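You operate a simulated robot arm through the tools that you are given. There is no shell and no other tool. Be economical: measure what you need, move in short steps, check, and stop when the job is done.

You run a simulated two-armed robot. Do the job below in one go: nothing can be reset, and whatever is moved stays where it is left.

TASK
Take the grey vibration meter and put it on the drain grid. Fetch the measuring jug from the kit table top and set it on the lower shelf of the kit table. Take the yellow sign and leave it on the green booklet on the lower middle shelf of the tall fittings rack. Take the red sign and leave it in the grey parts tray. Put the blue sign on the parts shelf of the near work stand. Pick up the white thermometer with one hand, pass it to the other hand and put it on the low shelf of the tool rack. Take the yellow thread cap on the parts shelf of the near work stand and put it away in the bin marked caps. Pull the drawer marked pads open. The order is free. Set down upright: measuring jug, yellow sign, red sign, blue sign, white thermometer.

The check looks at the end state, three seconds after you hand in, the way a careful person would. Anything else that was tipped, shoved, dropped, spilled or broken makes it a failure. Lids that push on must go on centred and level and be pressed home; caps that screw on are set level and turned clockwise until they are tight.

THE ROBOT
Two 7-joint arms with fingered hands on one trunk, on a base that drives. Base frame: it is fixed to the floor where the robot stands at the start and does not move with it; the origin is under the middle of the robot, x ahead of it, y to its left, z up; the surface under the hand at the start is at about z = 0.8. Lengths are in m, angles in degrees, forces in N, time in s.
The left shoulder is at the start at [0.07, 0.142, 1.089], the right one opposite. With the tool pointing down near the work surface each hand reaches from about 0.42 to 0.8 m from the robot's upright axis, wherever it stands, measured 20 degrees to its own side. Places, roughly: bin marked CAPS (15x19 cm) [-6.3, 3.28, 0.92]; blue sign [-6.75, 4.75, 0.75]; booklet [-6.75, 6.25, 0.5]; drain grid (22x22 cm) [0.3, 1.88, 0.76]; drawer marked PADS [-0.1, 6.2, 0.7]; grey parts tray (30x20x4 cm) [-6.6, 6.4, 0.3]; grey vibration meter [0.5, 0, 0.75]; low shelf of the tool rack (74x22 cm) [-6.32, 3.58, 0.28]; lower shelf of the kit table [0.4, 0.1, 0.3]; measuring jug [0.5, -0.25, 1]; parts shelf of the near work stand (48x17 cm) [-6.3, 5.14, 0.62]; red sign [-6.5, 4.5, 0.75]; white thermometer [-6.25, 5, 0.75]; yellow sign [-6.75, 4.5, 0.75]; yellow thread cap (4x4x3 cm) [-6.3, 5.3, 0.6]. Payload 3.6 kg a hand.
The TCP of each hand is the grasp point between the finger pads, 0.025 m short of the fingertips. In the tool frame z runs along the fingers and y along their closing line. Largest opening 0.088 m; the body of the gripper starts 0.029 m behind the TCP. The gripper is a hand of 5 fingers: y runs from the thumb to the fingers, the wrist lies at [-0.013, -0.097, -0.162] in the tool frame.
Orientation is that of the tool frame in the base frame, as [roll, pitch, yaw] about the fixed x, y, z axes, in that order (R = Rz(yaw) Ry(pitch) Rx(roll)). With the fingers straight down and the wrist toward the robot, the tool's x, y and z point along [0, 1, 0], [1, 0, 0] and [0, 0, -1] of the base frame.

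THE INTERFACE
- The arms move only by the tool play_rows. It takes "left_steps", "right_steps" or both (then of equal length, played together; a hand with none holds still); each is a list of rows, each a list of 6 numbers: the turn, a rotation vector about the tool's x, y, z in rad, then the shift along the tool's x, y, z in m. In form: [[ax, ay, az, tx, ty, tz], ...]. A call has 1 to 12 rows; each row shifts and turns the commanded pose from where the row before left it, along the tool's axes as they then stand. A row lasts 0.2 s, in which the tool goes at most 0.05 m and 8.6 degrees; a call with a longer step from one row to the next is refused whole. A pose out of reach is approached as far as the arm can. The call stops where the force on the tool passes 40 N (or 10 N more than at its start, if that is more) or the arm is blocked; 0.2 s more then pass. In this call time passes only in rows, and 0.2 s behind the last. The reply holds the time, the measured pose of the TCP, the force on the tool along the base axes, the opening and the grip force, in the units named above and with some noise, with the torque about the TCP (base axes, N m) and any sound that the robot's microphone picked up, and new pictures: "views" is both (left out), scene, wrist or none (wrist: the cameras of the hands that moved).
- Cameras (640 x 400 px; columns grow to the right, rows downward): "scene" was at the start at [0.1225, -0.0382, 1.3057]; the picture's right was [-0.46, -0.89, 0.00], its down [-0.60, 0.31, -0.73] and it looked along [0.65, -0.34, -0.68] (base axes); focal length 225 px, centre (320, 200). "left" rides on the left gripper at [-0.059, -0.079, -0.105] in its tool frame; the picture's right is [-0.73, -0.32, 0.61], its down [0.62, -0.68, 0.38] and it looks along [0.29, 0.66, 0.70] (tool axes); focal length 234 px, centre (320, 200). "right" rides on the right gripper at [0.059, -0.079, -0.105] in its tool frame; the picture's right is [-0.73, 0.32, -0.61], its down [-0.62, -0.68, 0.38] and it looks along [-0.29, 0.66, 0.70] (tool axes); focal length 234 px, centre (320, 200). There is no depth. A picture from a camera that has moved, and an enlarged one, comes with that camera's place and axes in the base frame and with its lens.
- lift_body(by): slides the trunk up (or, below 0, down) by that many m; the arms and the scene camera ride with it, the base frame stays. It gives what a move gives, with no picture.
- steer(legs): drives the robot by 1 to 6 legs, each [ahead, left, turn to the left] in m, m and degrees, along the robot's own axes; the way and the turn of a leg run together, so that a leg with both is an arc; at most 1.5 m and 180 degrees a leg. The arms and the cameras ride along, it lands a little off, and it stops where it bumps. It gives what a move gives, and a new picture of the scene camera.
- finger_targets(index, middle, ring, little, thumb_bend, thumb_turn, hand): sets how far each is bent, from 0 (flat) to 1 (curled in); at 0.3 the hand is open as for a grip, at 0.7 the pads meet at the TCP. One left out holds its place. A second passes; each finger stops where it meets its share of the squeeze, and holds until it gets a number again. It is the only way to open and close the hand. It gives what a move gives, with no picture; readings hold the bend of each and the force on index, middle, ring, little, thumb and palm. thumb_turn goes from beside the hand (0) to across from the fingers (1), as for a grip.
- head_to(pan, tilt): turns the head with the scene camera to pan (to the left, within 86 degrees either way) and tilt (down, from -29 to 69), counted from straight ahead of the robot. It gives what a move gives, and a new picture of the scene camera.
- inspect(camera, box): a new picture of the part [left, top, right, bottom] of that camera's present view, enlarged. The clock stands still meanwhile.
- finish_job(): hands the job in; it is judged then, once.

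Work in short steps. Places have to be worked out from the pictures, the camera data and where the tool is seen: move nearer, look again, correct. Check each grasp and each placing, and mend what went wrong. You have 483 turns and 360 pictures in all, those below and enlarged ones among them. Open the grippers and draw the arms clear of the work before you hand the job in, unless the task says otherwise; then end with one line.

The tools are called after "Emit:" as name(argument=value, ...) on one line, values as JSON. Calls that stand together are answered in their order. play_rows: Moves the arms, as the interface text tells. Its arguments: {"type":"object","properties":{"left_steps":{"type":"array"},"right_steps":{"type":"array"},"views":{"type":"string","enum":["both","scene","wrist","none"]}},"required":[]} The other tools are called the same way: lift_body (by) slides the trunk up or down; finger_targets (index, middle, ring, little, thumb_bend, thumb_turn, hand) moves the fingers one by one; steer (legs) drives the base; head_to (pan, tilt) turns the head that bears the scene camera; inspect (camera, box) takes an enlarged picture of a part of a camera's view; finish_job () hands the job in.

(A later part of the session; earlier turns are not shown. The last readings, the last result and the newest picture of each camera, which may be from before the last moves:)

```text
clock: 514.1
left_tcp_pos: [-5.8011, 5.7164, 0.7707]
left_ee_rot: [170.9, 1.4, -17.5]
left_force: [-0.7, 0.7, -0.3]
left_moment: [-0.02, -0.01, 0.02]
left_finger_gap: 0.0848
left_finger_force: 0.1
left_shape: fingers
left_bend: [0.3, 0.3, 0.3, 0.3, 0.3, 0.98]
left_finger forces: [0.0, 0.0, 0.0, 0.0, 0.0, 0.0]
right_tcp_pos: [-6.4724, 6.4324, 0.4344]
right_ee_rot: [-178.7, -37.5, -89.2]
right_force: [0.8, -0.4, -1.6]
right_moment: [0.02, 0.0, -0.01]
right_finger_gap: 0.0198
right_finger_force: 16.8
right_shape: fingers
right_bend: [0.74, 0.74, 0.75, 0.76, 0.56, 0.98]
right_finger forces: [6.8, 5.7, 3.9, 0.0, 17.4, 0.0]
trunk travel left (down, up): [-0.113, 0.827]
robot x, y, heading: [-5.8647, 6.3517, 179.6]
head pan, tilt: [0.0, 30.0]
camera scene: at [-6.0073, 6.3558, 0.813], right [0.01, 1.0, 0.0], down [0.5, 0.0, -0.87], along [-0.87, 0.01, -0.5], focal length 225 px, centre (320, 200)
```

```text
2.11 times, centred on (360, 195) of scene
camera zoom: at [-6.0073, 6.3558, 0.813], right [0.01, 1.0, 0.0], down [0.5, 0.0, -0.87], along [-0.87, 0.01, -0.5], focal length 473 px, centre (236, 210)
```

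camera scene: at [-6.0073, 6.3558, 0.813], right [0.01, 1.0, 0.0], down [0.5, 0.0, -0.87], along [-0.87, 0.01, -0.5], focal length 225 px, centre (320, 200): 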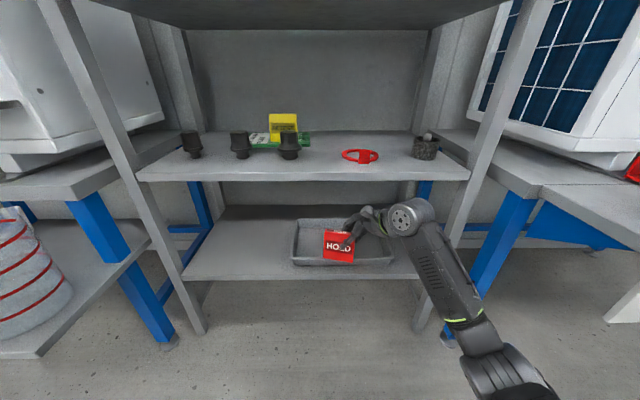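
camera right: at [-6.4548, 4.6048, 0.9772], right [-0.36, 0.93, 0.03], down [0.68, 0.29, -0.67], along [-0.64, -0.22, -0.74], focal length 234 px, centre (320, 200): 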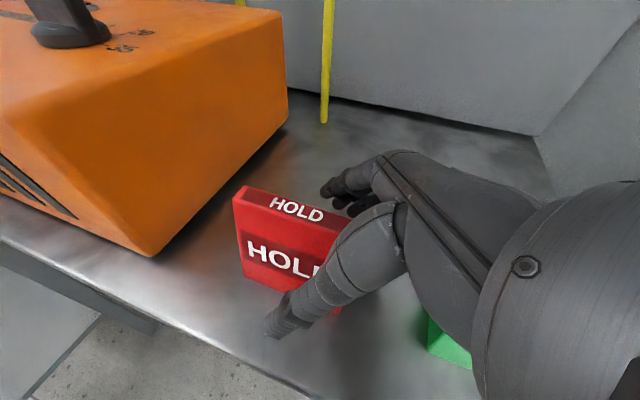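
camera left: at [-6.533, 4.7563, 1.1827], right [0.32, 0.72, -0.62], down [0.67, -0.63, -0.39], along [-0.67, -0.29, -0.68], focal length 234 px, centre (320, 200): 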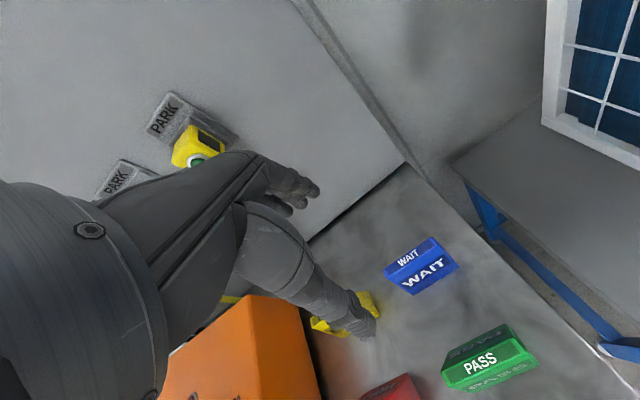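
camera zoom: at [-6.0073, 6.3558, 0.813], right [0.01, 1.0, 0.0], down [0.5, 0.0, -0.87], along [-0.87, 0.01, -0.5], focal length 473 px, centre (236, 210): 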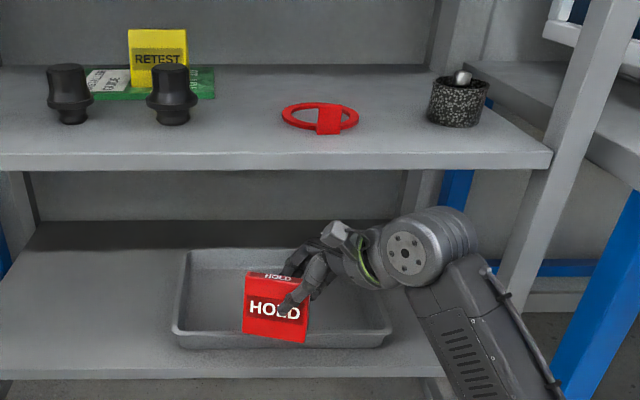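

Rim spans x -6.474…-6.647. I advance 4.5 cm (sign past the front rim).

Emit:
steer(legs=[[0.05, 0, 0]])

Emit:
lift_body(by=-0.012)

Emit:
inspect(camera="scene", box=[240, 100, 480, 290])

```text
clock: 515.0
left_tcp_pos: [-5.8517, 5.7166, 0.7708]
left_ee_rot: [171.1, 1.5, -17.5]
left_force: [-0.6, 0.1, 0.2]
left_moment: [-0.01, 0.01, 0.0]
left_finger_gap: 0.0845
left_finger_force: 0.0
left_shape: fingers
left_bend: [0.3, 0.3, 0.3, 0.3, 0.3, 0.98]
left_finger forces: [0.1, 0.1, 0.1, 0.0, 0.0, 0.0]
right_tcp_pos: [-6.5232, 6.4317, 0.435]
right_ee_rot: [-178.7, -37.5, -89.2]
right_force: [-0.3, -0.6, -1.2]
right_moment: [0.04, 0.02, 0.0]
right_finger_gap: 0.0198
right_finger_force: 16.4
right_shape: fingers
right_bend: [0.74, 0.74, 0.75, 0.76, 0.56, 0.98]
right_finger forces: [6.8, 5.7, 3.9, 0.0, 17.4, 0.0]
trunk travel left (down, up): [-0.113, 0.827]
robot x, y, heading: [-5.915, 6.356, 179.5]
head pan, tilt: [0.0, 30.0]
camera scene: at [-6.0576, 6.3563, 0.813], right [0.01, 1.0, 0.0], down [0.5, 0.0, -0.87], along [-0.87, 0.01, -0.5], focal length 225 px, centre (320, 200)
```

scene: 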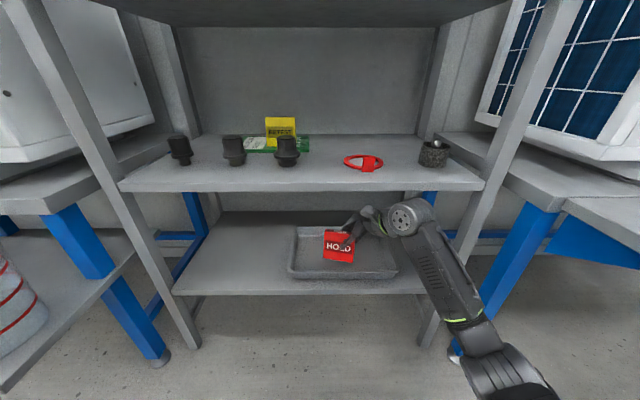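

```text
clock: 515.6
left_tcp_pos: [-5.8527, 5.7155, 0.7599]
left_ee_rot: [170.9, 1.4, -17.6]
left_force: [0.2, -0.4, 0.0]
left_moment: [0.01, -0.04, -0.02]
left_finger_gap: 0.0847
left_finger_force: 0.1
left_shape: fingers
left_bend: [0.3, 0.3, 0.3, 0.3, 0.3, 0.98]
left_finger forces: [0.0, 0.1, 0.0, 0.0, 0.1, 0.0]
right_tcp_pos: [-6.5228, 6.4321, 0.4239]
right_ee_rot: [-178.8, -37.6, -89.0]
right_force: [-0.3, -0.4, -1.2]
right_moment: [0.02, 0.02, 0.0]
right_finger_gap: 0.0196
right_finger_force: 16.4
right_shape: fingers
right_bend: [0.74, 0.74, 0.75, 0.76, 0.56, 0.98]
right_finger forces: [6.8, 5.7, 4.0, 0.1, 17.4, 0.0]
trunk travel left (down, up): [-0.101, 0.839]
robot x, y, heading: [-5.9139, 6.356, 179.5]
head pan, tilt: [0.0, 30.0]
```

```text
2.11 times, centred on (360, 195) of scene
camera zoom: at [-6.0575, 6.3563, 0.801], right [0.01, 1.0, 0.0], down [0.5, 0.0, -0.87], along [-0.87, 0.01, -0.5], focal length 473 px, centre (236, 210)
```

zoom: 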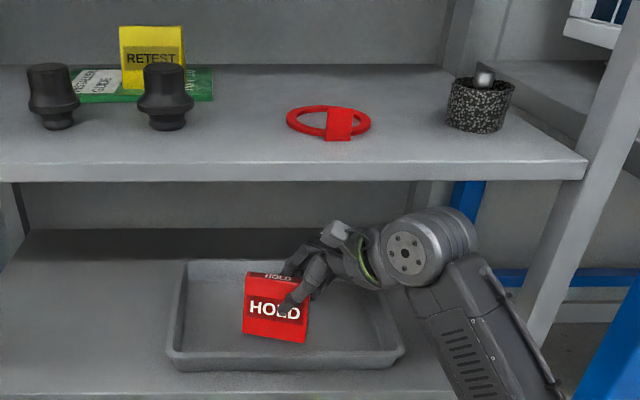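

Emit:
lift_body(by=-0.015)

Emit:
steer(legs=[[0.035, 0, 0]])

Emit:
lift_body(by=-0.012)

Emit:
lift_body(by=-0.008)

```text
clock: 516.2
left_tcp_pos: [-5.8524, 5.7175, 0.7446]
left_ee_rot: [171.1, 1.3, -17.7]
left_force: [-0.5, -0.1, -0.5]
left_moment: [0.03, 0.02, 0.05]
left_finger_gap: 0.085
left_finger_force: 0.0
left_shape: fingers
left_bend: [0.3, 0.3, 0.3, 0.3, 0.3, 0.98]
left_finger forces: [0.0, 0.1, 0.0, 0.1, 0.0, 0.0]
right_tcp_pos: [-6.5232, 6.432, 0.4086]
right_ee_rot: [-178.8, -37.5, -89.1]
right_force: [1.5, 0.2, -0.8]
right_moment: [0.01, 0.03, -0.06]
right_finger_gap: 0.0198
right_finger_force: 17.2
right_shape: fingers
right_bend: [0.74, 0.74, 0.75, 0.76, 0.56, 0.98]
right_finger forces: [6.8, 5.7, 4.0, 0.0, 17.4, 0.0]
trunk travel left (down, up): [-0.086, 0.854]
robot x, y, heading: [-5.915, 6.352, 179.6]
head pan, tilt: [0.0, 30.0]
```

```text
clock: 517.1
left_tcp_pos: [-5.8884, 5.7174, 0.7425]
left_ee_rot: [170.9, 1.4, -17.6]
left_force: [0.6, -0.3, -0.4]
left_moment: [-0.04, 0.0, 0.0]
left_finger_gap: 0.0845
left_finger_force: 0.1
left_shape: fingers
left_bend: [0.3, 0.3, 0.3, 0.3, 0.3, 0.98]
left_finger forces: [0.0, 0.0, 0.0, 0.0, 0.0, 0.1]
right_tcp_pos: [-6.5576, 6.4328, 0.407]
right_ee_rot: [-178.8, -37.5, -89.1]
right_force: [0.2, 2.0, -1.1]
right_moment: [0.01, 0.05, -0.03]
right_finger_gap: 0.0198
right_finger_force: 16.4
right_shape: fingers
right_bend: [0.74, 0.74, 0.75, 0.76, 0.56, 0.98]
right_finger forces: [6.9, 5.6, 4.0, 0.1, 17.4, 0.0]
trunk travel left (down, up): [-0.086, 0.854]
robot x, y, heading: [-5.9546, 6.3605, 179.7]
head pan, tilt: [0.0, 30.0]
camera scene: at [-6.0926, 6.3565, 0.786], right [0.01, 1.0, 0.0], down [0.5, 0.0, -0.87], along [-0.87, 0.01, -0.5], focal length 225 px, centre (320, 200)
```

scene: 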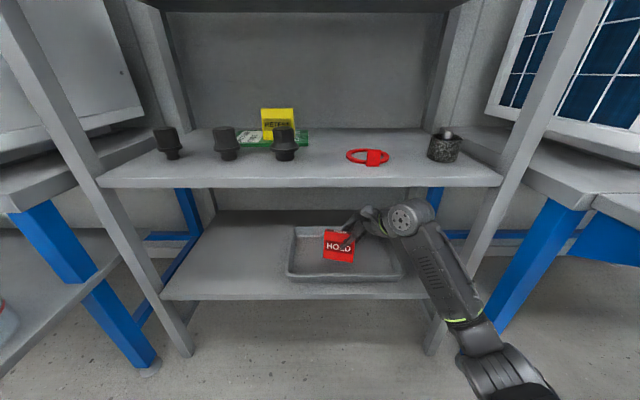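

```text
clock: 517.7
left_tcp_pos: [-5.8868, 5.7173, 0.7309]
left_ee_rot: [170.9, 1.3, -17.5]
left_force: [0.0, 0.3, -0.3]
left_moment: [-0.01, 0.0, 0.02]
left_finger_gap: 0.0849
left_finger_force: 0.1
left_shape: fingers
left_bend: [0.3, 0.3, 0.3, 0.3, 0.3, 0.98]
left_finger forces: [0.0, 0.1, 0.0, 0.1, 0.0, 0.0]
right_tcp_pos: [-6.5584, 6.4322, 0.3966]
right_ee_rot: [-178.8, -37.5, -89.1]
right_force: [-1.0, 0.2, -1.1]
right_moment: [0.03, -0.01, 0.0]
right_finger_gap: 0.0199
right_finger_force: 17.0
right_shape: fingers
right_bend: [0.74, 0.74, 0.75, 0.76, 0.56, 0.98]
right_finger forces: [6.8, 5.7, 3.9, 0.0, 17.4, 0.1]
trunk travel left (down, up): [-0.074, 0.866]
robot x, y, heading: [-5.9496, 6.3538, 179.6]
head pan, tilt: [0.0, 30.0]
```

```text
clock: 518.2
left_tcp_pos: [-5.8859, 5.7165, 0.7239]
left_ee_rot: [171.1, 1.5, -17.6]
left_force: [0.1, 0.1, -0.7]
left_moment: [-0.02, 0.01, 0.02]
left_finger_gap: 0.0848
left_finger_force: 0.0
left_shape: fingers
left_bend: [0.3, 0.3, 0.3, 0.3, 0.3, 0.98]
left_finger forces: [0.1, 0.0, 0.0, 0.0, 0.0, 0.0]
right_tcp_pos: [-6.557, 6.4317, 0.3884]
right_ee_rot: [-178.7, -37.5, -89.2]
right_force: [0.4, 0.1, -1.5]
right_moment: [0.03, 0.04, -0.02]
right_finger_gap: 0.0197
right_finger_force: 17.1
right_shape: fingers
right_bend: [0.74, 0.74, 0.75, 0.76, 0.56, 0.98]
right_finger forces: [6.8, 5.6, 4.0, 0.0, 17.5, 0.0]
trunk travel left (down, up): [-0.066, 0.874]
robot x, y, heading: [-5.9501, 6.352, 179.6]
head pan, tilt: [0.0, 30.0]
```

Emit:
lift_body(by=-0.01)

Emit:
lift_body(by=-0.008)

Emit:
lift_body(by=-0.008)

Emit:
inspect(camera="right", box=[100, 100, 500, 400])

```text
clock: 518.8
left_tcp_pos: [-5.8876, 5.718, 0.7145]
left_ee_rot: [171.0, 1.4, -17.7]
left_force: [-0.2, -0.1, -0.1]
left_moment: [0.02, -0.03, 0.02]
left_finger_gap: 0.0846
left_finger_force: 0.1
left_shape: fingers
left_bend: [0.3, 0.3, 0.3, 0.3, 0.3, 0.98]
left_finger forces: [0.1, 0.1, 0.0, 0.0, 0.1, 0.1]
right_tcp_pos: [-6.5589, 6.4328, 0.3785]
right_ee_rot: [-178.6, -37.5, -89.3]
right_force: [0.0, -0.5, -0.2]
right_moment: [0.02, 0.04, -0.04]
right_finger_gap: 0.0199
right_finger_force: 17.0
right_shape: fingers
right_bend: [0.74, 0.74, 0.75, 0.76, 0.56, 0.98]
right_finger forces: [6.9, 5.7, 4.0, 0.0, 17.4, 0.0]
trunk travel left (down, up): [-0.056, 0.884]
robot x, y, heading: [-5.9515, 6.3582, 179.2]
head pan, tilt: [0.0, 30.0]
```

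```text
clock: 519.4
left_tcp_pos: [-5.8885, 5.718, 0.7061]
left_ee_rot: [171.0, 1.4, -17.7]
left_force: [-0.3, -0.5, 0.7]
left_moment: [-0.03, 0.01, 0.01]
left_finger_gap: 0.0848
left_finger_force: 0.0
left_shape: fingers
left_bend: [0.3, 0.3, 0.3, 0.3, 0.3, 0.98]
left_finger forces: [0.0, 0.0, 0.0, 0.0, 0.0, 0.0]
right_tcp_pos: [-6.5582, 6.433, 0.3697]
right_ee_rot: [-178.7, -37.5, -89.2]
right_force: [-0.4, 0.4, -0.3]
right_moment: [0.05, 0.01, 0.01]
right_finger_gap: 0.0199
right_finger_force: 17.3
right_shape: fingers
right_bend: [0.74, 0.74, 0.75, 0.76, 0.56, 0.98]
right_finger forces: [6.8, 5.7, 4.0, 0.1, 17.4, 0.1]
trunk travel left (down, up): [-0.048, 0.892]
robot x, y, heading: [-5.95, 6.3534, 179.8]
head pan, tilt: [0.0, 30.0]
```

```text
clock: 520.0
left_tcp_pos: [-5.8867, 5.7178, 0.6988]
left_ee_rot: [170.9, 1.4, -17.6]
left_force: [-0.6, -0.4, 0.2]
left_moment: [-0.03, 0.0, 0.03]
left_finger_gap: 0.0847
left_finger_force: 0.1
left_shape: fingers
left_bend: [0.3, 0.3, 0.3, 0.3, 0.3, 0.98]
left_finger forces: [0.0, 0.0, 0.1, 0.0, 0.1, 0.0]
right_tcp_pos: [-6.5575, 6.4323, 0.3625]
right_ee_rot: [-178.9, -37.5, -89.1]
right_force: [-0.4, -0.1, 3.1]
right_moment: [-0.06, 0.06, -0.01]
right_finger_gap: 0.02
right_finger_force: 17.8
right_shape: fingers
right_bend: [0.74, 0.74, 0.75, 0.76, 0.56, 0.98]
right_finger forces: [6.9, 6.3, 4.4, 0.1, 18.5, 0.0]
trunk travel left (down, up): [-0.04, 0.9]
robot x, y, heading: [-5.9509, 6.3515, 179.5]
head pan, tilt: [0.0, 30.0]
```

```text
1.33 times, centred on (300, 250) of right
camera zoom: at [-6.4819, 6.4517, 0.4819], right [-0.35, 0.94, 0.03], down [0.68, 0.28, -0.67], along [-0.64, -0.21, -0.74], focal length 312 px, centre (347, 133)
```

zoom: 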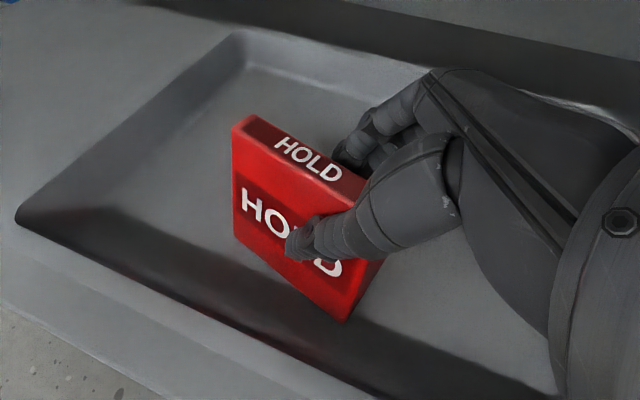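

Contact begins. I press 4 mm more to seat it level, then release.

Emit:
lift_body(by=-0.004)

Emit:
finger_targets(hand="right", index=0.5, middle=0.5, ring=0.5, little=0.5, thumb_bend=0.35)

Emit:
inspect(camera="right", box=[100, 100, 500, 400])

```text
clock: 520.5
left_tcp_pos: [-5.8848, 5.7173, 0.6949]
left_ee_rot: [170.9, 1.4, -17.6]
left_force: [-0.4, -0.4, 1.0]
left_moment: [0.03, 0.01, 0.0]
left_finger_gap: 0.0849
left_finger_force: 0.0
left_shape: fingers
left_bend: [0.3, 0.3, 0.3, 0.3, 0.3, 0.98]
left_finger forces: [0.0, 0.0, 0.0, 0.0, 0.1, 0.1]
right_tcp_pos: [-6.5572, 6.4311, 0.3608]
right_ee_rot: [-179.1, -37.7, -89.0]
right_force: [0.8, 1.6, 16.2]
right_moment: [0.0, 0.03, 0.01]
right_finger_gap: 0.0199
right_finger_force: 21.8
right_shape: fingers
right_bend: [0.75, 0.75, 0.75, 0.76, 0.56, 0.98]
right_finger forces: [6.8, 7.5, 6.4, 0.0, 22.9, 0.1]
trunk travel left (down, up): [-0.036, 0.904]
robot x, y, heading: [-5.9514, 6.3534, 179.7]
head pan, tilt: [0.0, 30.0]
```

```text
clock: 521.5
left_tcp_pos: [-5.8862, 5.7168, 0.6923]
left_ee_rot: [171.0, 1.4, -17.7]
left_force: [-0.5, 0.1, 0.9]
left_moment: [0.03, -0.04, 0.03]
left_finger_gap: 0.0846
left_finger_force: 0.1
left_shape: fingers
left_bend: [0.3, 0.3, 0.3, 0.3, 0.3, 0.98]
left_finger forces: [0.0, 0.1, 0.1, 0.1, 0.0, 0.0]
right_tcp_pos: [-6.5572, 6.4333, 0.3583]
right_ee_rot: [-178.7, -37.5, -89.1]
right_force: [-0.2, -0.6, -1.0]
right_moment: [0.01, 0.02, -0.01]
right_finger_gap: 0.0575
right_finger_force: 0.0
right_shape: fingers
right_bend: [0.5, 0.5, 0.5, 0.5, 0.35, 0.98]
right_finger forces: [0.0, 0.0, 0.1, 0.1, 0.0, 0.0]
trunk travel left (down, up): [-0.036, 0.904]
robot x, y, heading: [-5.9501, 6.3556, 179.4]
head pan, tilt: [0.0, 30.0]
```

```text
1.33 times, centred on (300, 250) of right
camera zoom: at [-6.4822, 6.4517, 0.4772], right [-0.35, 0.94, 0.03], down [0.69, 0.28, -0.67], along [-0.64, -0.21, -0.74], focal length 312 px, centre (347, 133)
```

zoom: 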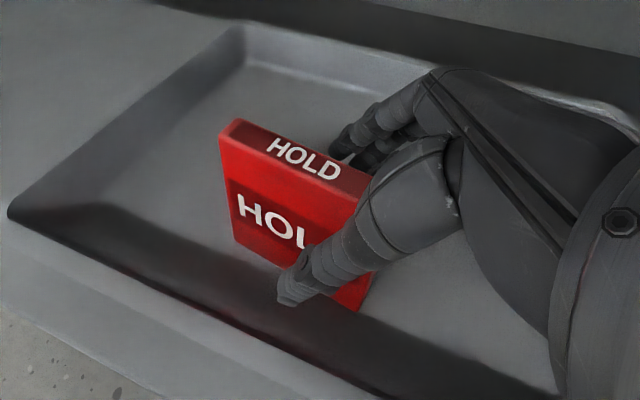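

Released and standing. I rise ~5.5 cm, then slide right past the sign.

Emit:
lift_body(by=0.055)

Emit:
play_rows(right_steps=[[0, 0, 0, -0.0159, 0, -0.0122], [0, 0, 0, -0.0159, 0, -0.0122], [0, 0, 0, -0.0159, 0, -0.0122], [0, 0, 0, -0.0159, 0, -0.0122]])

```text
clock: 522.5
left_tcp_pos: [-5.8874, 5.7183, 0.7476]
left_ee_rot: [171.0, 1.4, -17.5]
left_force: [0.3, 0.1, 0.8]
left_moment: [-0.04, 0.02, -0.01]
left_finger_gap: 0.0848
left_finger_force: 0.1
left_shape: fingers
left_bend: [0.3, 0.3, 0.3, 0.3, 0.3, 0.98]
left_finger forces: [0.1, 0.1, 0.0, 0.0, 0.0, 0.1]
right_tcp_pos: [-6.5577, 6.4324, 0.413]
right_ee_rot: [-178.8, -37.5, -89.1]
right_force: [-0.1, -0.7, 0.0]
right_moment: [-0.01, 0.02, -0.01]
right_finger_gap: 0.0573
right_finger_force: 0.1
right_shape: fingers
right_bend: [0.5, 0.5, 0.5, 0.5, 0.35, 0.98]
right_finger forces: [0.0, 0.1, 0.0, 0.0, 0.0, 0.0]
trunk travel left (down, up): [-0.091, 0.849]
robot x, y, heading: [-5.9502, 6.3562, 179.3]
head pan, tilt: [0.0, 30.0]
```

```text
clock: 523.5
left_tcp_pos: [-5.8862, 5.717, 0.7486]
left_ee_rot: [171.0, 1.4, -17.5]
left_force: [-0.2, 0.2, 0.8]
left_moment: [-0.01, -0.01, -0.01]
left_finger_gap: 0.085
left_finger_force: 0.1
left_shape: fingers
left_bend: [0.3, 0.3, 0.3, 0.3, 0.3, 0.98]
left_finger forces: [0.0, 0.1, 0.0, 0.1, 0.0, 0.0]
right_tcp_pos: [-6.5591, 6.5132, 0.4124]
right_ee_rot: [-178.7, -37.5, -89.0]
right_force: [0.3, -0.4, -0.2]
right_moment: [-0.01, -0.01, -0.01]
right_finger_gap: 0.0573
right_finger_force: 0.1
right_shape: fingers
right_bend: [0.5, 0.5, 0.5, 0.5, 0.35, 0.98]
right_finger forces: [0.1, 0.1, 0.0, 0.0, 0.0, 0.0]
trunk travel left (down, up): [-0.091, 0.849]
robot x, y, heading: [-5.9484, 6.3491, 179.5]
head pan, tilt: [0.0, 30.0]
camera scene: at [-6.0925, 6.3565, 0.791], right [0.01, 1.0, 0.0], down [0.5, 0.0, -0.87], along [-0.87, 0.01, -0.5], focal length 225 px, centre (320, 200)
camera right: at [-6.4839, 6.5322, 0.5322], right [-0.35, 0.94, 0.03], down [0.68, 0.28, -0.67], along [-0.64, -0.21, -0.74], focal length 234 px, centre (320, 200)
```

scene: 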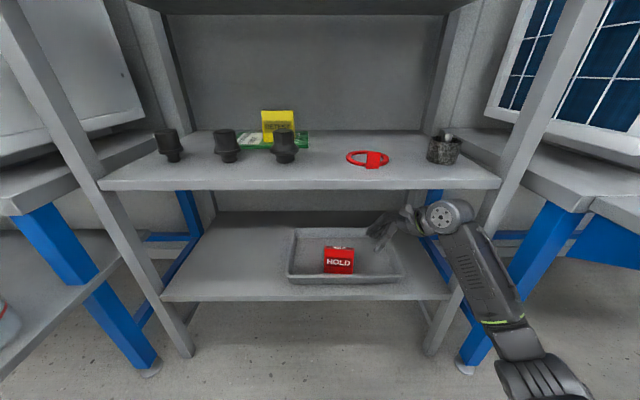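
right: 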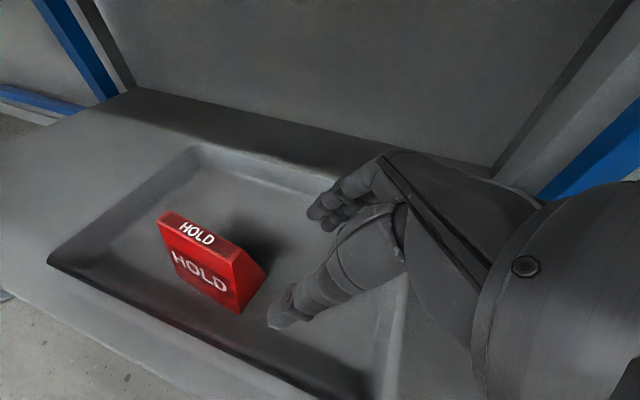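

Red stands upright in the tray. I shift 2 cm left for post clearance and back straight out.

Emit:
steer(legs=[[0, 0.02, 0]])

Emit:
steer(legs=[[-0.5, 0, 0]])

Emit:
inspect(camera="scene", box=[240, 100, 440, 260])

```text
clock: 524.2
left_tcp_pos: [-5.8857, 5.6961, 0.7494]
left_ee_rot: [171.1, 1.5, -17.6]
left_force: [-0.4, -0.4, -0.3]
left_moment: [-0.04, 0.01, 0.02]
left_finger_gap: 0.0846
left_finger_force: 0.1
left_shape: fingers
left_bend: [0.3, 0.3, 0.3, 0.3, 0.3, 0.98]
left_finger forces: [0.1, 0.0, 0.0, 0.0, 0.0, 0.0]
right_tcp_pos: [-6.56, 6.4932, 0.413]
right_ee_rot: [-178.8, -37.5, -89.2]
right_force: [-0.2, -0.2, -0.2]
right_moment: [-0.03, 0.01, 0.0]
right_finger_gap: 0.0575
right_finger_force: 0.0
right_shape: fingers
right_bend: [0.5, 0.5, 0.5, 0.5, 0.35, 0.98]
right_finger forces: [0.0, 0.1, 0.1, 0.0, 0.0, 0.0]
trunk travel left (down, up): [-0.091, 0.849]
robot x, y, heading: [-5.9511, 6.3346, 179.5]
head pan, tilt: [0.0, 30.0]
camera scene: at [-6.0927, 6.3367, 0.791], right [0.01, 1.0, 0.0], down [0.5, 0.0, -0.87], along [-0.87, 0.01, -0.5], focal length 225 px, centre (320, 200)
```

scene: 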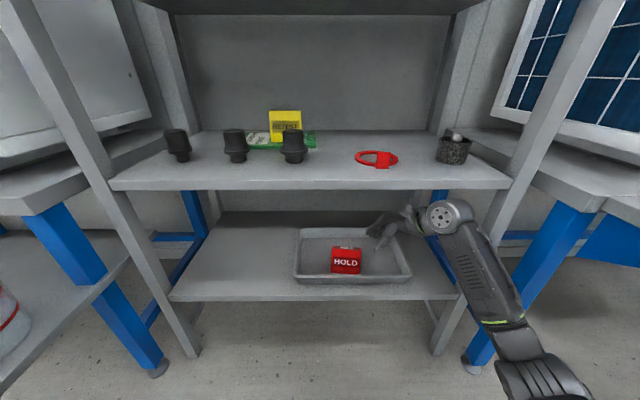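

```text
clock: 527.2
left_tcp_pos: [-5.3823, 5.6953, 0.7487]
left_ee_rot: [171.0, 1.3, -17.1]
left_force: [0.5, 0.4, 0.3]
left_moment: [0.0, 0.0, -0.02]
left_finger_gap: 0.0851
left_finger_force: 0.1
left_shape: fingers
left_bend: [0.3, 0.3, 0.3, 0.3, 0.3, 0.98]
left_finger forces: [0.1, 0.1, 0.1, 0.0, 0.0, 0.1]
right_tcp_pos: [-6.0619, 6.485, 0.4132]
right_ee_rot: [-178.7, -37.5, -88.6]
right_force: [0.3, 0.3, -0.7]
right_moment: [-0.02, 0.03, 0.0]
right_finger_gap: 0.0577
right_finger_force: 0.0
right_shape: fingers
right_bend: [0.5, 0.5, 0.5, 0.5, 0.35, 0.98]
right_finger forces: [0.0, 0.0, 0.0, 0.0, 0.0, 0.0]
trunk travel left (down, up): [-0.091, 0.849]
robot x, y, heading: [-5.4523, 6.332, 179.8]
head pan, tilt: [0.0, 30.0]
camera scene: at [-5.5935, 6.333, 0.791], right [0.0, 1.0, 0.0], down [0.5, 0.0, -0.87], along [-0.87, 0.0, -0.5], focal length 225 px, centre (320, 200)
```

scene: 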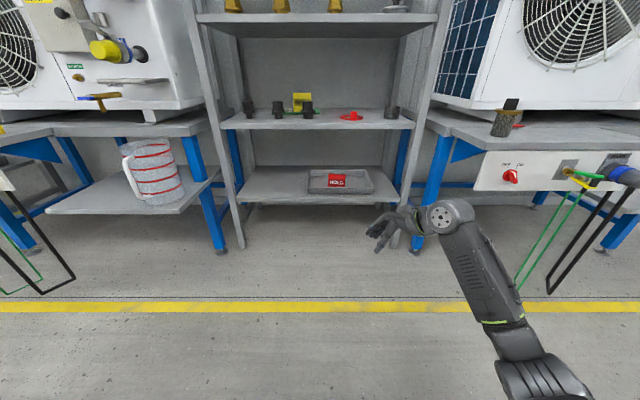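

```text
2.50 times, centred on (340, 180) of scene
camera zoom: at [-5.5935, 6.333, 0.791], right [0.0, 1.0, 0.0], down [0.5, 0.0, -0.87], along [-0.87, 0.0, -0.5], focal length 562 px, centre (270, 250)
```

zoom: 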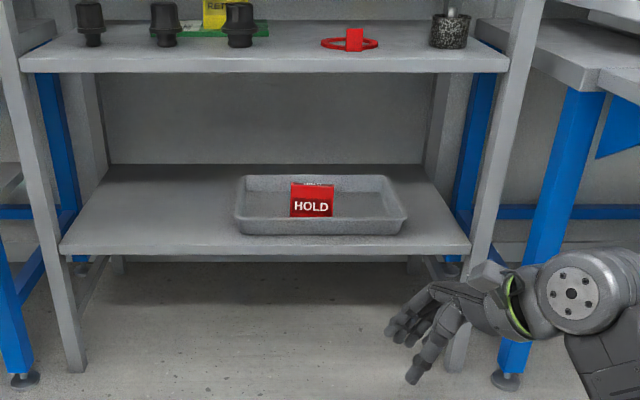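

Red done. Next the yellow thread cap: I raise the trunk, set the right hand tool-down, and go to the work stand.

Emit:
lift_body(by=0.4)

Emit:
play_rows(right_steps=[[0, -0.131, 0, 0, 0, 0], [0, -0.131, 0, 0, 0, 0], [0, -0.131, 0, 0, 0, 0], [0, -0.131, 0, 0, 0, 0], [0, -0.131, 0, 0, 0, 0]], views="none")

Emit:
lift_body(by=0.2)

Emit:
steer(legs=[[0, 1.15, 0]])

Emit:
head_to(pan=0, tilt=45)

```text
clock: 531.0
left_tcp_pos: [-5.3823, 5.6946, 1.1491]
left_ee_rot: [171.0, 1.5, -17.2]
left_force: [0.5, -0.6, 0.7]
left_moment: [-0.01, 0.0, 0.0]
left_finger_gap: 0.0846
left_finger_force: 0.0
left_shape: fingers
left_bend: [0.3, 0.3, 0.3, 0.3, 0.3, 0.98]
left_finger forces: [0.0, 0.0, 0.0, 0.0, 0.0, 0.1]
right_tcp_pos: [-6.0625, 6.4855, 0.8136]
right_ee_rot: [-178.7, -37.6, -88.7]
right_force: [1.1, 0.2, 0.4]
right_moment: [0.0, 0.01, 0.0]
right_finger_gap: 0.0576
right_finger_force: 0.1
right_shape: fingers
right_bend: [0.5, 0.5, 0.5, 0.5, 0.35, 0.98]
right_finger forces: [0.1, 0.1, 0.0, 0.0, 0.0, 0.0]
trunk travel left (down, up): [-0.491, 0.449]
robot x, y, heading: [-5.4507, 6.3316, 180.0]
head pan, tilt: [0.0, 30.0]
```

```text
clock: 532.2
left_tcp_pos: [-5.3822, 5.6944, 1.149]
left_ee_rot: [171.0, 1.4, -17.0]
left_force: [-0.3, -0.4, -0.3]
left_moment: [0.0, -0.03, -0.02]
left_finger_gap: 0.0849
left_finger_force: 0.0
left_shape: fingers
left_bend: [0.3, 0.3, 0.3, 0.3, 0.3, 0.98]
left_finger forces: [0.0, 0.0, 0.0, 0.0, 0.0, 0.1]
right_tcp_pos: [-6.0623, 6.4848, 0.8127]
right_ee_rot: [-179.1, 0.2, -87.9]
right_force: [-0.4, 0.1, 0.1]
right_moment: [0.0, -0.02, 0.0]
right_finger_gap: 0.0574
right_finger_force: 0.0
right_shape: fingers
right_bend: [0.5, 0.5, 0.5, 0.5, 0.35, 0.98]
right_finger forces: [0.0, 0.0, 0.0, 0.1, 0.1, 0.0]
trunk travel left (down, up): [-0.491, 0.449]
robot x, y, heading: [-5.4505, 6.3317, 179.7]
head pan, tilt: [0.0, 30.0]
```

```text
clock: 534.4
left_tcp_pos: [-5.3827, 5.6951, 1.3484]
left_ee_rot: [171.0, 1.4, -17.0]
left_force: [0.1, 0.1, -1.3]
left_moment: [0.01, 0.0, 0.01]
left_finger_gap: 0.0844
left_finger_force: 0.1
left_shape: fingers
left_bend: [0.3, 0.3, 0.3, 0.3, 0.3, 0.98]
left_finger forces: [0.0, 0.1, 0.0, 0.0, 0.1, 0.1]
right_tcp_pos: [-6.0617, 6.4861, 1.0118]
right_ee_rot: [-178.9, 0.1, -87.9]
right_force: [-0.4, 0.5, -0.3]
right_moment: [0.0, -0.01, 0.01]
right_finger_gap: 0.0577
right_finger_force: 0.0
right_shape: fingers
right_bend: [0.5, 0.5, 0.5, 0.5, 0.35, 0.98]
right_finger forces: [0.0, 0.0, 0.1, 0.1, 0.1, 0.1]
trunk travel left (down, up): [-0.691, 0.249]
robot x, y, heading: [-5.4524, 6.3314, 179.7]
head pan, tilt: [0.0, 30.0]
```

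```text
clock: 540.2
left_tcp_pos: [-5.3725, 4.5448, 1.3496]
left_ee_rot: [170.9, 1.4, -16.6]
left_force: [0.4, -0.6, -0.4]
left_moment: [-0.02, -0.01, -0.02]
left_finger_gap: 0.0847
left_finger_force: 0.0
left_shape: fingers
left_bend: [0.3, 0.3, 0.3, 0.3, 0.3, 0.98]
left_finger forces: [0.0, 0.0, 0.1, 0.0, 0.0, 0.0]
right_tcp_pos: [-6.0595, 5.3291, 1.0129]
right_ee_rot: [-179.0, 0.0, -87.3]
right_force: [-0.5, 0.1, -0.7]
right_moment: [-0.01, 0.02, 0.0]
right_finger_gap: 0.0576
right_finger_force: 0.0
right_shape: fingers
right_bend: [0.5, 0.5, 0.5, 0.5, 0.35, 0.98]
right_finger forces: [0.0, 0.0, 0.0, 0.0, 0.1, 0.0]
trunk travel left (down, up): [-0.691, 0.249]
robot x, y, heading: [-5.4482, 5.1828, -179.9]
head pan, tilt: [0.0, 30.0]
camera scene: at [-5.5893, 5.1811, 1.391], right [-0.01, 1.0, 0.0], down [0.5, 0.0, -0.87], along [-0.87, -0.01, -0.5], focal length 225 px, centre (320, 200)
```

scene: 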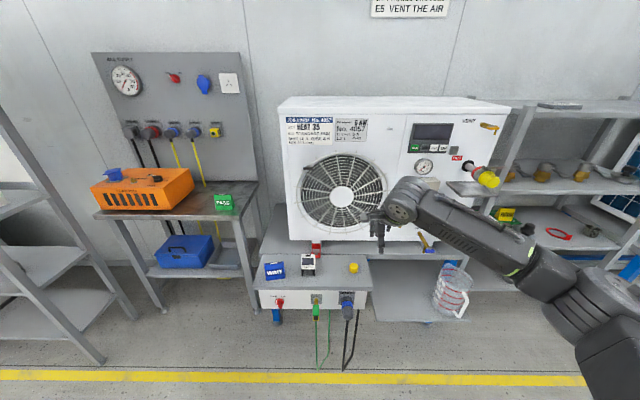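

```text
clock: 541.0
left_tcp_pos: [-5.3718, 4.5458, 1.3498]
left_ee_rot: [171.0, 1.4, -16.6]
left_force: [0.1, -0.2, -0.8]
left_moment: [-0.05, -0.03, 0.01]
left_finger_gap: 0.0846
left_finger_force: 0.1
left_shape: fingers
left_bend: [0.3, 0.3, 0.3, 0.3, 0.3, 0.98]
left_finger forces: [0.1, 0.0, 0.0, 0.1, 0.0, 0.1]
right_tcp_pos: [-6.0594, 5.3281, 1.0129]
right_ee_rot: [-179.0, 0.0, -87.3]
right_force: [-0.1, 0.2, 0.9]
right_moment: [-0.01, 0.01, 0.02]
right_finger_gap: 0.0574
right_finger_force: 0.0
right_shape: fingers
right_bend: [0.5, 0.5, 0.5, 0.5, 0.35, 0.98]
right_finger forces: [0.0, 0.0, 0.0, 0.1, 0.0, 0.1]
trunk travel left (down, up): [-0.691, 0.249]
robot x, y, heading: [-5.4471, 5.1813, -179.8]
head pan, tilt: [0.0, 45.0]
camera scene: at [-5.5802, 5.1807, 1.3685], right [-0.01, 1.0, 0.0], down [0.71, 0.01, -0.71], along [-0.71, -0.01, -0.71], focal length 225 px, centre (320, 200)
```

scene: 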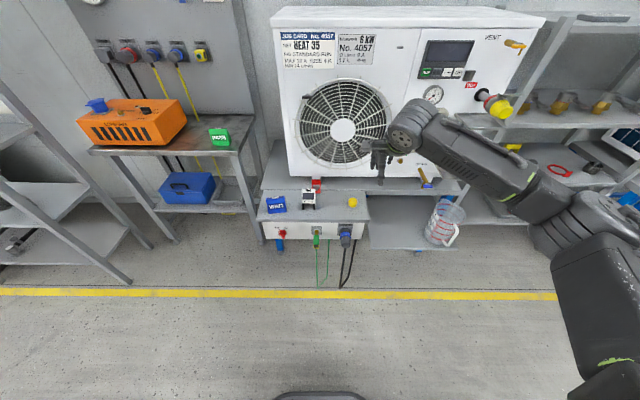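

Cap at (-6.302, 5.316). I open the right hand and drive so it hovers above the cap.

Emit:
finger_targets(hand="right", index=0.35, middle=0.35, ring=0.35, little=0.35, thumb_bend=0.35)

Emit:
steer(legs=[[0.235, 0.012, 0]])

Emit:
lift_body(by=-0.2)

Emit:
inspect(camera="right", box=[0, 0, 640, 400])

```text
clock: 542.0
left_tcp_pos: [-5.3719, 4.5451, 1.3485]
left_ee_rot: [170.9, 1.4, -16.6]
left_force: [-0.3, -0.4, -1.0]
left_moment: [0.0, -0.01, -0.01]
left_finger_gap: 0.0847
left_finger_force: 0.2
left_shape: fingers
left_bend: [0.3, 0.3, 0.3, 0.3, 0.3, 0.98]
left_finger forces: [0.0, 0.0, 0.0, 0.0, 0.1, 0.0]
right_tcp_pos: [-6.0604, 5.3287, 1.0124]
right_ee_rot: [-179.0, 0.0, -87.3]
right_force: [0.3, 0.4, 0.0]
right_moment: [-0.02, -0.02, 0.01]
right_finger_gap: 0.0737
right_finger_force: 0.1
right_shape: fingers
right_bend: [0.35, 0.35, 0.35, 0.35, 0.35, 0.98]
right_finger forces: [0.1, 0.0, 0.1, 0.0, 0.0, 0.1]
trunk travel left (down, up): [-0.691, 0.249]
robot x, y, heading: [-5.4441, 5.1814, -179.4]
head pan, tilt: [0.0, 45.0]
```

```text
clock: 543.8
left_tcp_pos: [-5.6136, 4.5313, 1.3493]
left_ee_rot: [170.9, 1.5, -16.6]
left_force: [-0.6, 0.4, -0.5]
left_moment: [-0.05, -0.05, 0.03]
left_finger_gap: 0.0844
left_finger_force: 0.0
left_shape: fingers
left_bend: [0.3, 0.3, 0.3, 0.3, 0.3, 0.98]
left_finger forces: [0.0, 0.0, 0.0, 0.1, 0.0, 0.1]
right_tcp_pos: [-6.3021, 5.3148, 1.0133]
right_ee_rot: [-179.1, 0.1, -87.2]
right_force: [-0.6, -0.3, -0.4]
right_moment: [0.02, -0.02, -0.01]
right_finger_gap: 0.0739
right_finger_force: 0.0
right_shape: fingers
right_bend: [0.35, 0.35, 0.35, 0.35, 0.35, 0.98]
right_finger forces: [0.0, 0.0, 0.1, 0.0, 0.0, 0.1]
trunk travel left (down, up): [-0.691, 0.249]
robot x, y, heading: [-5.6918, 5.169, -179.3]
head pan, tilt: [0.0, 45.0]
camera scene: at [-5.8224, 5.1667, 1.3685], right [-0.01, 1.0, 0.0], down [0.71, 0.01, -0.71], along [-0.71, -0.01, -0.71], focal length 225 px, centre (320, 200)
```

scene: 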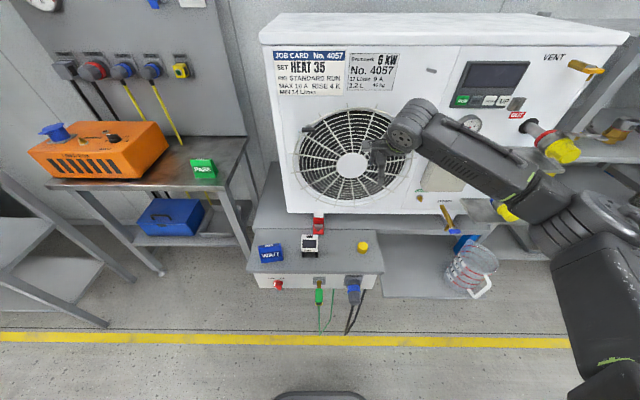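

```text
clock: 546.0
left_tcp_pos: [-5.6154, 4.532, 1.1491]
left_ee_rot: [171.0, 1.4, -16.6]
left_force: [0.3, 0.2, -0.2]
left_moment: [0.01, 0.04, -0.03]
left_finger_gap: 0.0845
left_finger_force: 0.0
left_shape: fingers
left_bend: [0.3, 0.3, 0.3, 0.3, 0.3, 0.98]
left_finger forces: [0.1, 0.1, 0.0, 0.0, 0.0, 0.0]
right_tcp_pos: [-6.3037, 5.3126, 0.8133]
right_ee_rot: [-179.0, 0.0, -87.3]
right_force: [-0.6, -0.1, -0.3]
right_moment: [-0.01, 0.03, 0.02]
right_finger_gap: 0.0737
right_finger_force: 0.0
right_shape: fingers
right_bend: [0.35, 0.35, 0.35, 0.35, 0.35, 0.98]
right_finger forces: [0.1, 0.1, 0.0, 0.0, 0.0, 0.0]
trunk travel left (down, up): [-0.491, 0.449]
robot x, y, heading: [-5.6939, 5.169, -179.5]
head pan, tilt: [0.0, 45.0]
```

```text
1.00 times, centred on (320, 200) of right (not enlarged: the box is as wide or as high as the picture)
camera zoom: at [-6.2234, 5.2588, 0.9177], right [-0.37, 0.71, 0.6], down [0.66, 0.66, -0.37], along [-0.66, 0.26, -0.71], focal length 234 px, centre (320, 200)
```

zoom: 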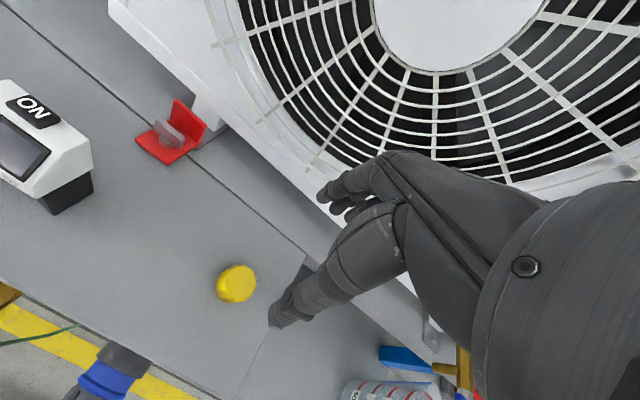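

Cap at (-6.299, 5.322). Small correction, then lower to just above the shelf.

Emit:
play_rows(right_steps=[[0, 0, 0, -0.009, -0.003, 0]], views="none")

Emit:
lift_body(by=-0.14)

Emit:
lift_body(by=-0.015)

Emit:
inspect(camera="right", box=[120, 120, 480, 400])

```text
clock: 546.4
left_tcp_pos: [-5.6148, 4.5315, 1.1488]
left_ee_rot: [170.9, 1.3, -16.5]
left_force: [-1.5, -0.2, -0.1]
left_moment: [0.0, -0.01, 0.01]
left_finger_gap: 0.085
left_finger_force: 0.0
left_shape: fingers
left_bend: [0.3, 0.3, 0.3, 0.3, 0.3, 0.98]
left_finger forces: [0.1, 0.1, 0.0, 0.0, 0.1, 0.0]
right_tcp_pos: [-6.3011, 5.3241, 0.8113]
right_ee_rot: [-179.1, 0.0, -87.3]
right_force: [0.2, 0.5, -1.4]
right_moment: [-0.01, -0.05, 0.0]
right_finger_gap: 0.0737
right_finger_force: 0.0
right_shape: fingers
right_bend: [0.35, 0.35, 0.35, 0.35, 0.35, 0.98]
right_finger forces: [0.0, 0.1, 0.0, 0.0, 0.0, 0.0]
trunk travel left (down, up): [-0.491, 0.449]
robot x, y, heading: [-5.6924, 5.168, -179.2]
head pan, tilt: [0.0, 45.0]
```

```text
clock: 548.0
left_tcp_pos: [-5.6146, 4.5309, 1.0084]
left_ee_rot: [170.9, 1.5, -16.4]
left_force: [0.0, -0.3, 0.1]
left_moment: [0.01, 0.01, -0.01]
left_finger_gap: 0.0844
left_finger_force: 0.1
left_shape: fingers
left_bend: [0.3, 0.3, 0.3, 0.3, 0.3, 0.98]
left_finger forces: [0.1, 0.0, 0.0, 0.0, 0.1, 0.1]
right_tcp_pos: [-6.3008, 5.3238, 0.6725]
right_ee_rot: [-179.2, 0.0, -87.3]
right_force: [-0.4, 0.3, -1.2]
right_moment: [0.0, 0.01, 0.01]
right_finger_gap: 0.0739
right_finger_force: 0.0
right_shape: fingers
right_bend: [0.35, 0.35, 0.35, 0.35, 0.35, 0.98]
right_finger forces: [0.0, 0.0, 0.0, 0.0, 0.0, 0.1]
trunk travel left (down, up): [-0.351, 0.589]
robot x, y, heading: [-5.6868, 5.1652, -179.6]
head pan, tilt: [0.0, 45.0]
```

```text
clock: 548.7
left_tcp_pos: [-5.6135, 4.5321, 0.9939]
left_ee_rot: [170.9, 1.4, -16.6]
left_force: [-0.2, 0.4, -0.3]
left_moment: [0.0, -0.04, -0.01]
left_finger_gap: 0.0847
left_finger_force: 0.1
left_shape: fingers
left_bend: [0.3, 0.3, 0.3, 0.3, 0.3, 0.98]
left_finger forces: [0.0, 0.1, 0.0, 0.0, 0.0, 0.0]
right_tcp_pos: [-6.3003, 5.3236, 0.658]
right_ee_rot: [-179.1, 0.0, -87.2]
right_force: [0.0, 0.5, 0.2]
right_moment: [0.02, 0.0, -0.05]
right_finger_gap: 0.0738
right_finger_force: 0.1
right_shape: fingers
right_bend: [0.35, 0.35, 0.35, 0.35, 0.35, 0.98]
right_finger forces: [0.0, 0.0, 0.0, 0.1, 0.1, 0.0]
trunk travel left (down, up): [-0.336, 0.604]
robot x, y, heading: [-5.6929, 5.1709, -179.1]
head pan, tilt: [0.0, 45.0]
```

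```text
1.43 times, centred on (300, 260) of right
camera zoom: at [-6.2213, 5.2684, 0.7622], right [-0.37, 0.71, 0.6], down [0.66, 0.66, -0.37], along [-0.66, 0.26, -0.71], focal length 334 px, centre (349, 114)
```

zoom: 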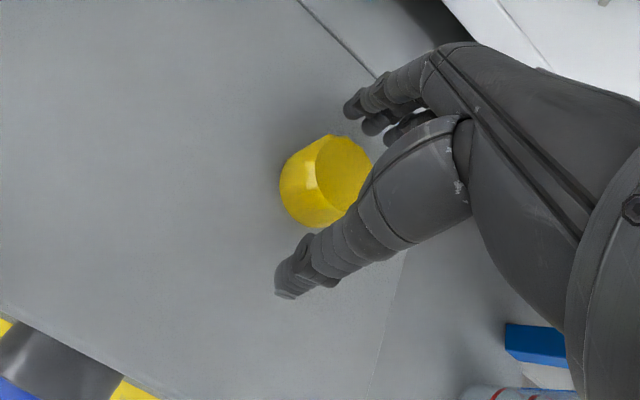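

Cap is between thumb and fingers. I lower 5 mm more and close.

Emit:
lift_body(by=-0.005)

Emit:
finger_targets(hand="right", index=0.65, middle=0.65, ring=0.65, little=0.65, thumb_bend=0.65)

Emit:
inspect(camera="right", box=[120, 120, 480, 400])

```text
clock: 549.2
left_tcp_pos: [-5.6133, 4.5297, 0.988]
left_ee_rot: [170.9, 1.4, -16.6]
left_force: [-1.1, 0.5, 0.6]
left_moment: [-0.01, -0.02, 0.01]
left_finger_gap: 0.0844
left_finger_force: 0.1
left_shape: fingers
left_bend: [0.3, 0.3, 0.3, 0.3, 0.3, 0.98]
left_finger forces: [0.1, 0.1, 0.0, 0.0, 0.0, 0.0]
right_tcp_pos: [-6.3006, 5.3238, 0.6516]
right_ee_rot: [-179.0, 0.1, -87.3]
right_force: [0.1, -0.5, -0.3]
right_moment: [0.02, 0.0, 0.01]
right_finger_gap: 0.0741
right_finger_force: 0.1
right_shape: fingers
right_bend: [0.35, 0.35, 0.35, 0.35, 0.35, 0.98]
right_finger forces: [0.1, 0.0, 0.0, 0.1, 0.1, 0.0]
trunk travel left (down, up): [-0.331, 0.609]
robot x, y, heading: [-5.6931, 5.1668, -179.4]
head pan, tilt: [0.0, 45.0]
```

```text
clock: 550.2
left_tcp_pos: [-5.6131, 4.5315, 0.9883]
left_ee_rot: [171.0, 1.3, -16.5]
left_force: [0.0, 0.3, 1.2]
left_moment: [-0.02, -0.01, -0.02]
left_finger_gap: 0.0848
left_finger_force: 0.0
left_shape: fingers
left_bend: [0.3, 0.3, 0.3, 0.3, 0.3, 0.98]
left_finger forces: [0.0, 0.0, 0.0, 0.0, 0.1, 0.1]
right_tcp_pos: [-6.3008, 5.3221, 0.6515]
right_ee_rot: [-178.9, 0.1, -87.3]
right_force: [0.7, -0.5, 0.4]
right_moment: [-0.01, 0.02, 0.01]
right_finger_gap: 0.0305
right_finger_force: 8.4
right_shape: fingers
right_bend: [0.57, 0.59, 0.65, 0.65, 0.54, 1.0]
right_finger forces: [3.7, 4.6, 0.0, 0.1, 8.4, 0.0]
trunk travel left (down, up): [-0.331, 0.609]
robot x, y, heading: [-5.6896, 5.1691, -179.4]
head pan, tilt: [0.0, 45.0]
```

```text
1.43 times, centred on (300, 260) of right
camera zoom: at [-6.2214, 5.2683, 0.7571], right [-0.37, 0.71, 0.6], down [0.66, 0.66, -0.37], along [-0.66, 0.26, -0.71], focal length 334 px, centre (349, 114)
```

zoom: 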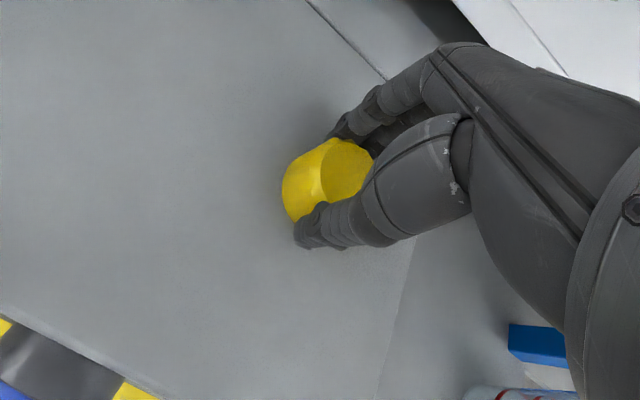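

Gripped; I firm the grip slightly and lift.

Emit:
finger_targets(hand="right", index=0.7, middle=0.7, thumb_bend=0.7)

Emit:
lift_body(by=0.3)

Emit:
inspect(camera="right", box=[120, 120, 480, 400])

```text
clock: 551.2
left_tcp_pos: [-5.6141, 4.5302, 0.9891]
left_ee_rot: [171.0, 1.3, -16.6]
left_force: [-0.1, -0.2, 0.1]
left_moment: [-0.02, 0.04, 0.01]
left_finger_gap: 0.0845
left_finger_force: 0.3
left_shape: fingers
left_bend: [0.3, 0.3, 0.3, 0.3, 0.3, 0.98]
left_finger forces: [0.1, 0.1, 0.0, 0.0, 0.0, 0.0]
right_tcp_pos: [-6.3011, 5.3239, 0.6519]
right_ee_rot: [-179.1, 0.1, -87.3]
right_force: [0.1, 0.0, -0.5]
right_moment: [0.02, 0.04, 0.03]
right_finger_gap: 0.03
right_finger_force: 11.0
right_shape: fingers
right_bend: [0.6, 0.62, 0.65, 0.65, 0.53, 1.0]
right_finger forces: [5.1, 6.2, 0.1, 0.0, 11.2, 0.0]
trunk travel left (down, up): [-0.331, 0.609]
robot x, y, heading: [-5.6915, 5.1684, -179.3]
head pan, tilt: [0.0, 45.0]
```

```text
clock: 554.2
left_tcp_pos: [-5.6143, 4.5306, 1.2895]
left_ee_rot: [171.0, 1.4, -16.4]
left_force: [0.2, 0.2, 0.7]
left_moment: [-0.01, 0.01, 0.03]
left_finger_gap: 0.0847
left_finger_force: 0.0
left_shape: fingers
left_bend: [0.3, 0.3, 0.3, 0.3, 0.3, 0.98]
left_finger forces: [0.0, 0.0, 0.1, 0.0, 0.1, 0.0]
right_tcp_pos: [-6.3002, 5.3237, 0.9524]
right_ee_rot: [-179.0, 0.1, -87.3]
right_force: [-0.7, 0.4, 0.3]
right_moment: [0.05, 0.0, -0.02]
right_finger_gap: 0.0301
right_finger_force: 10.5
right_shape: fingers
right_bend: [0.6, 0.62, 0.65, 0.65, 0.53, 1.0]
right_finger forces: [5.0, 6.1, 0.0, 0.0, 11.3, 0.0]
trunk travel left (down, up): [-0.631, 0.309]
robot x, y, heading: [-5.6877, 5.1652, -179.4]
head pan, tilt: [0.0, 45.0]
```

```text
1.43 times, centred on (300, 260) of right
camera zoom: at [-6.2215, 5.2683, 1.057], right [-0.37, 0.71, 0.6], down [0.66, 0.66, -0.37], along [-0.66, 0.26, -0.71], focal length 334 px, centre (349, 114)
```

zoom: 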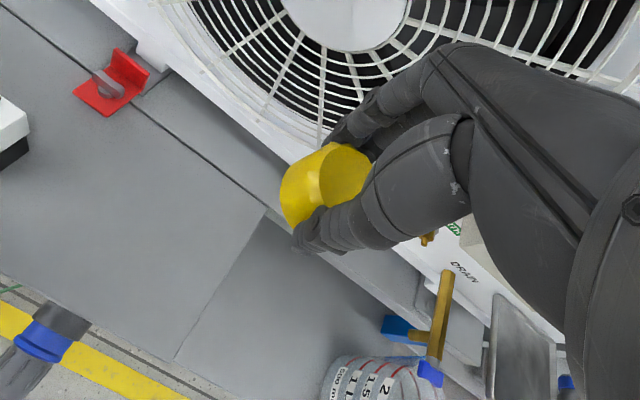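

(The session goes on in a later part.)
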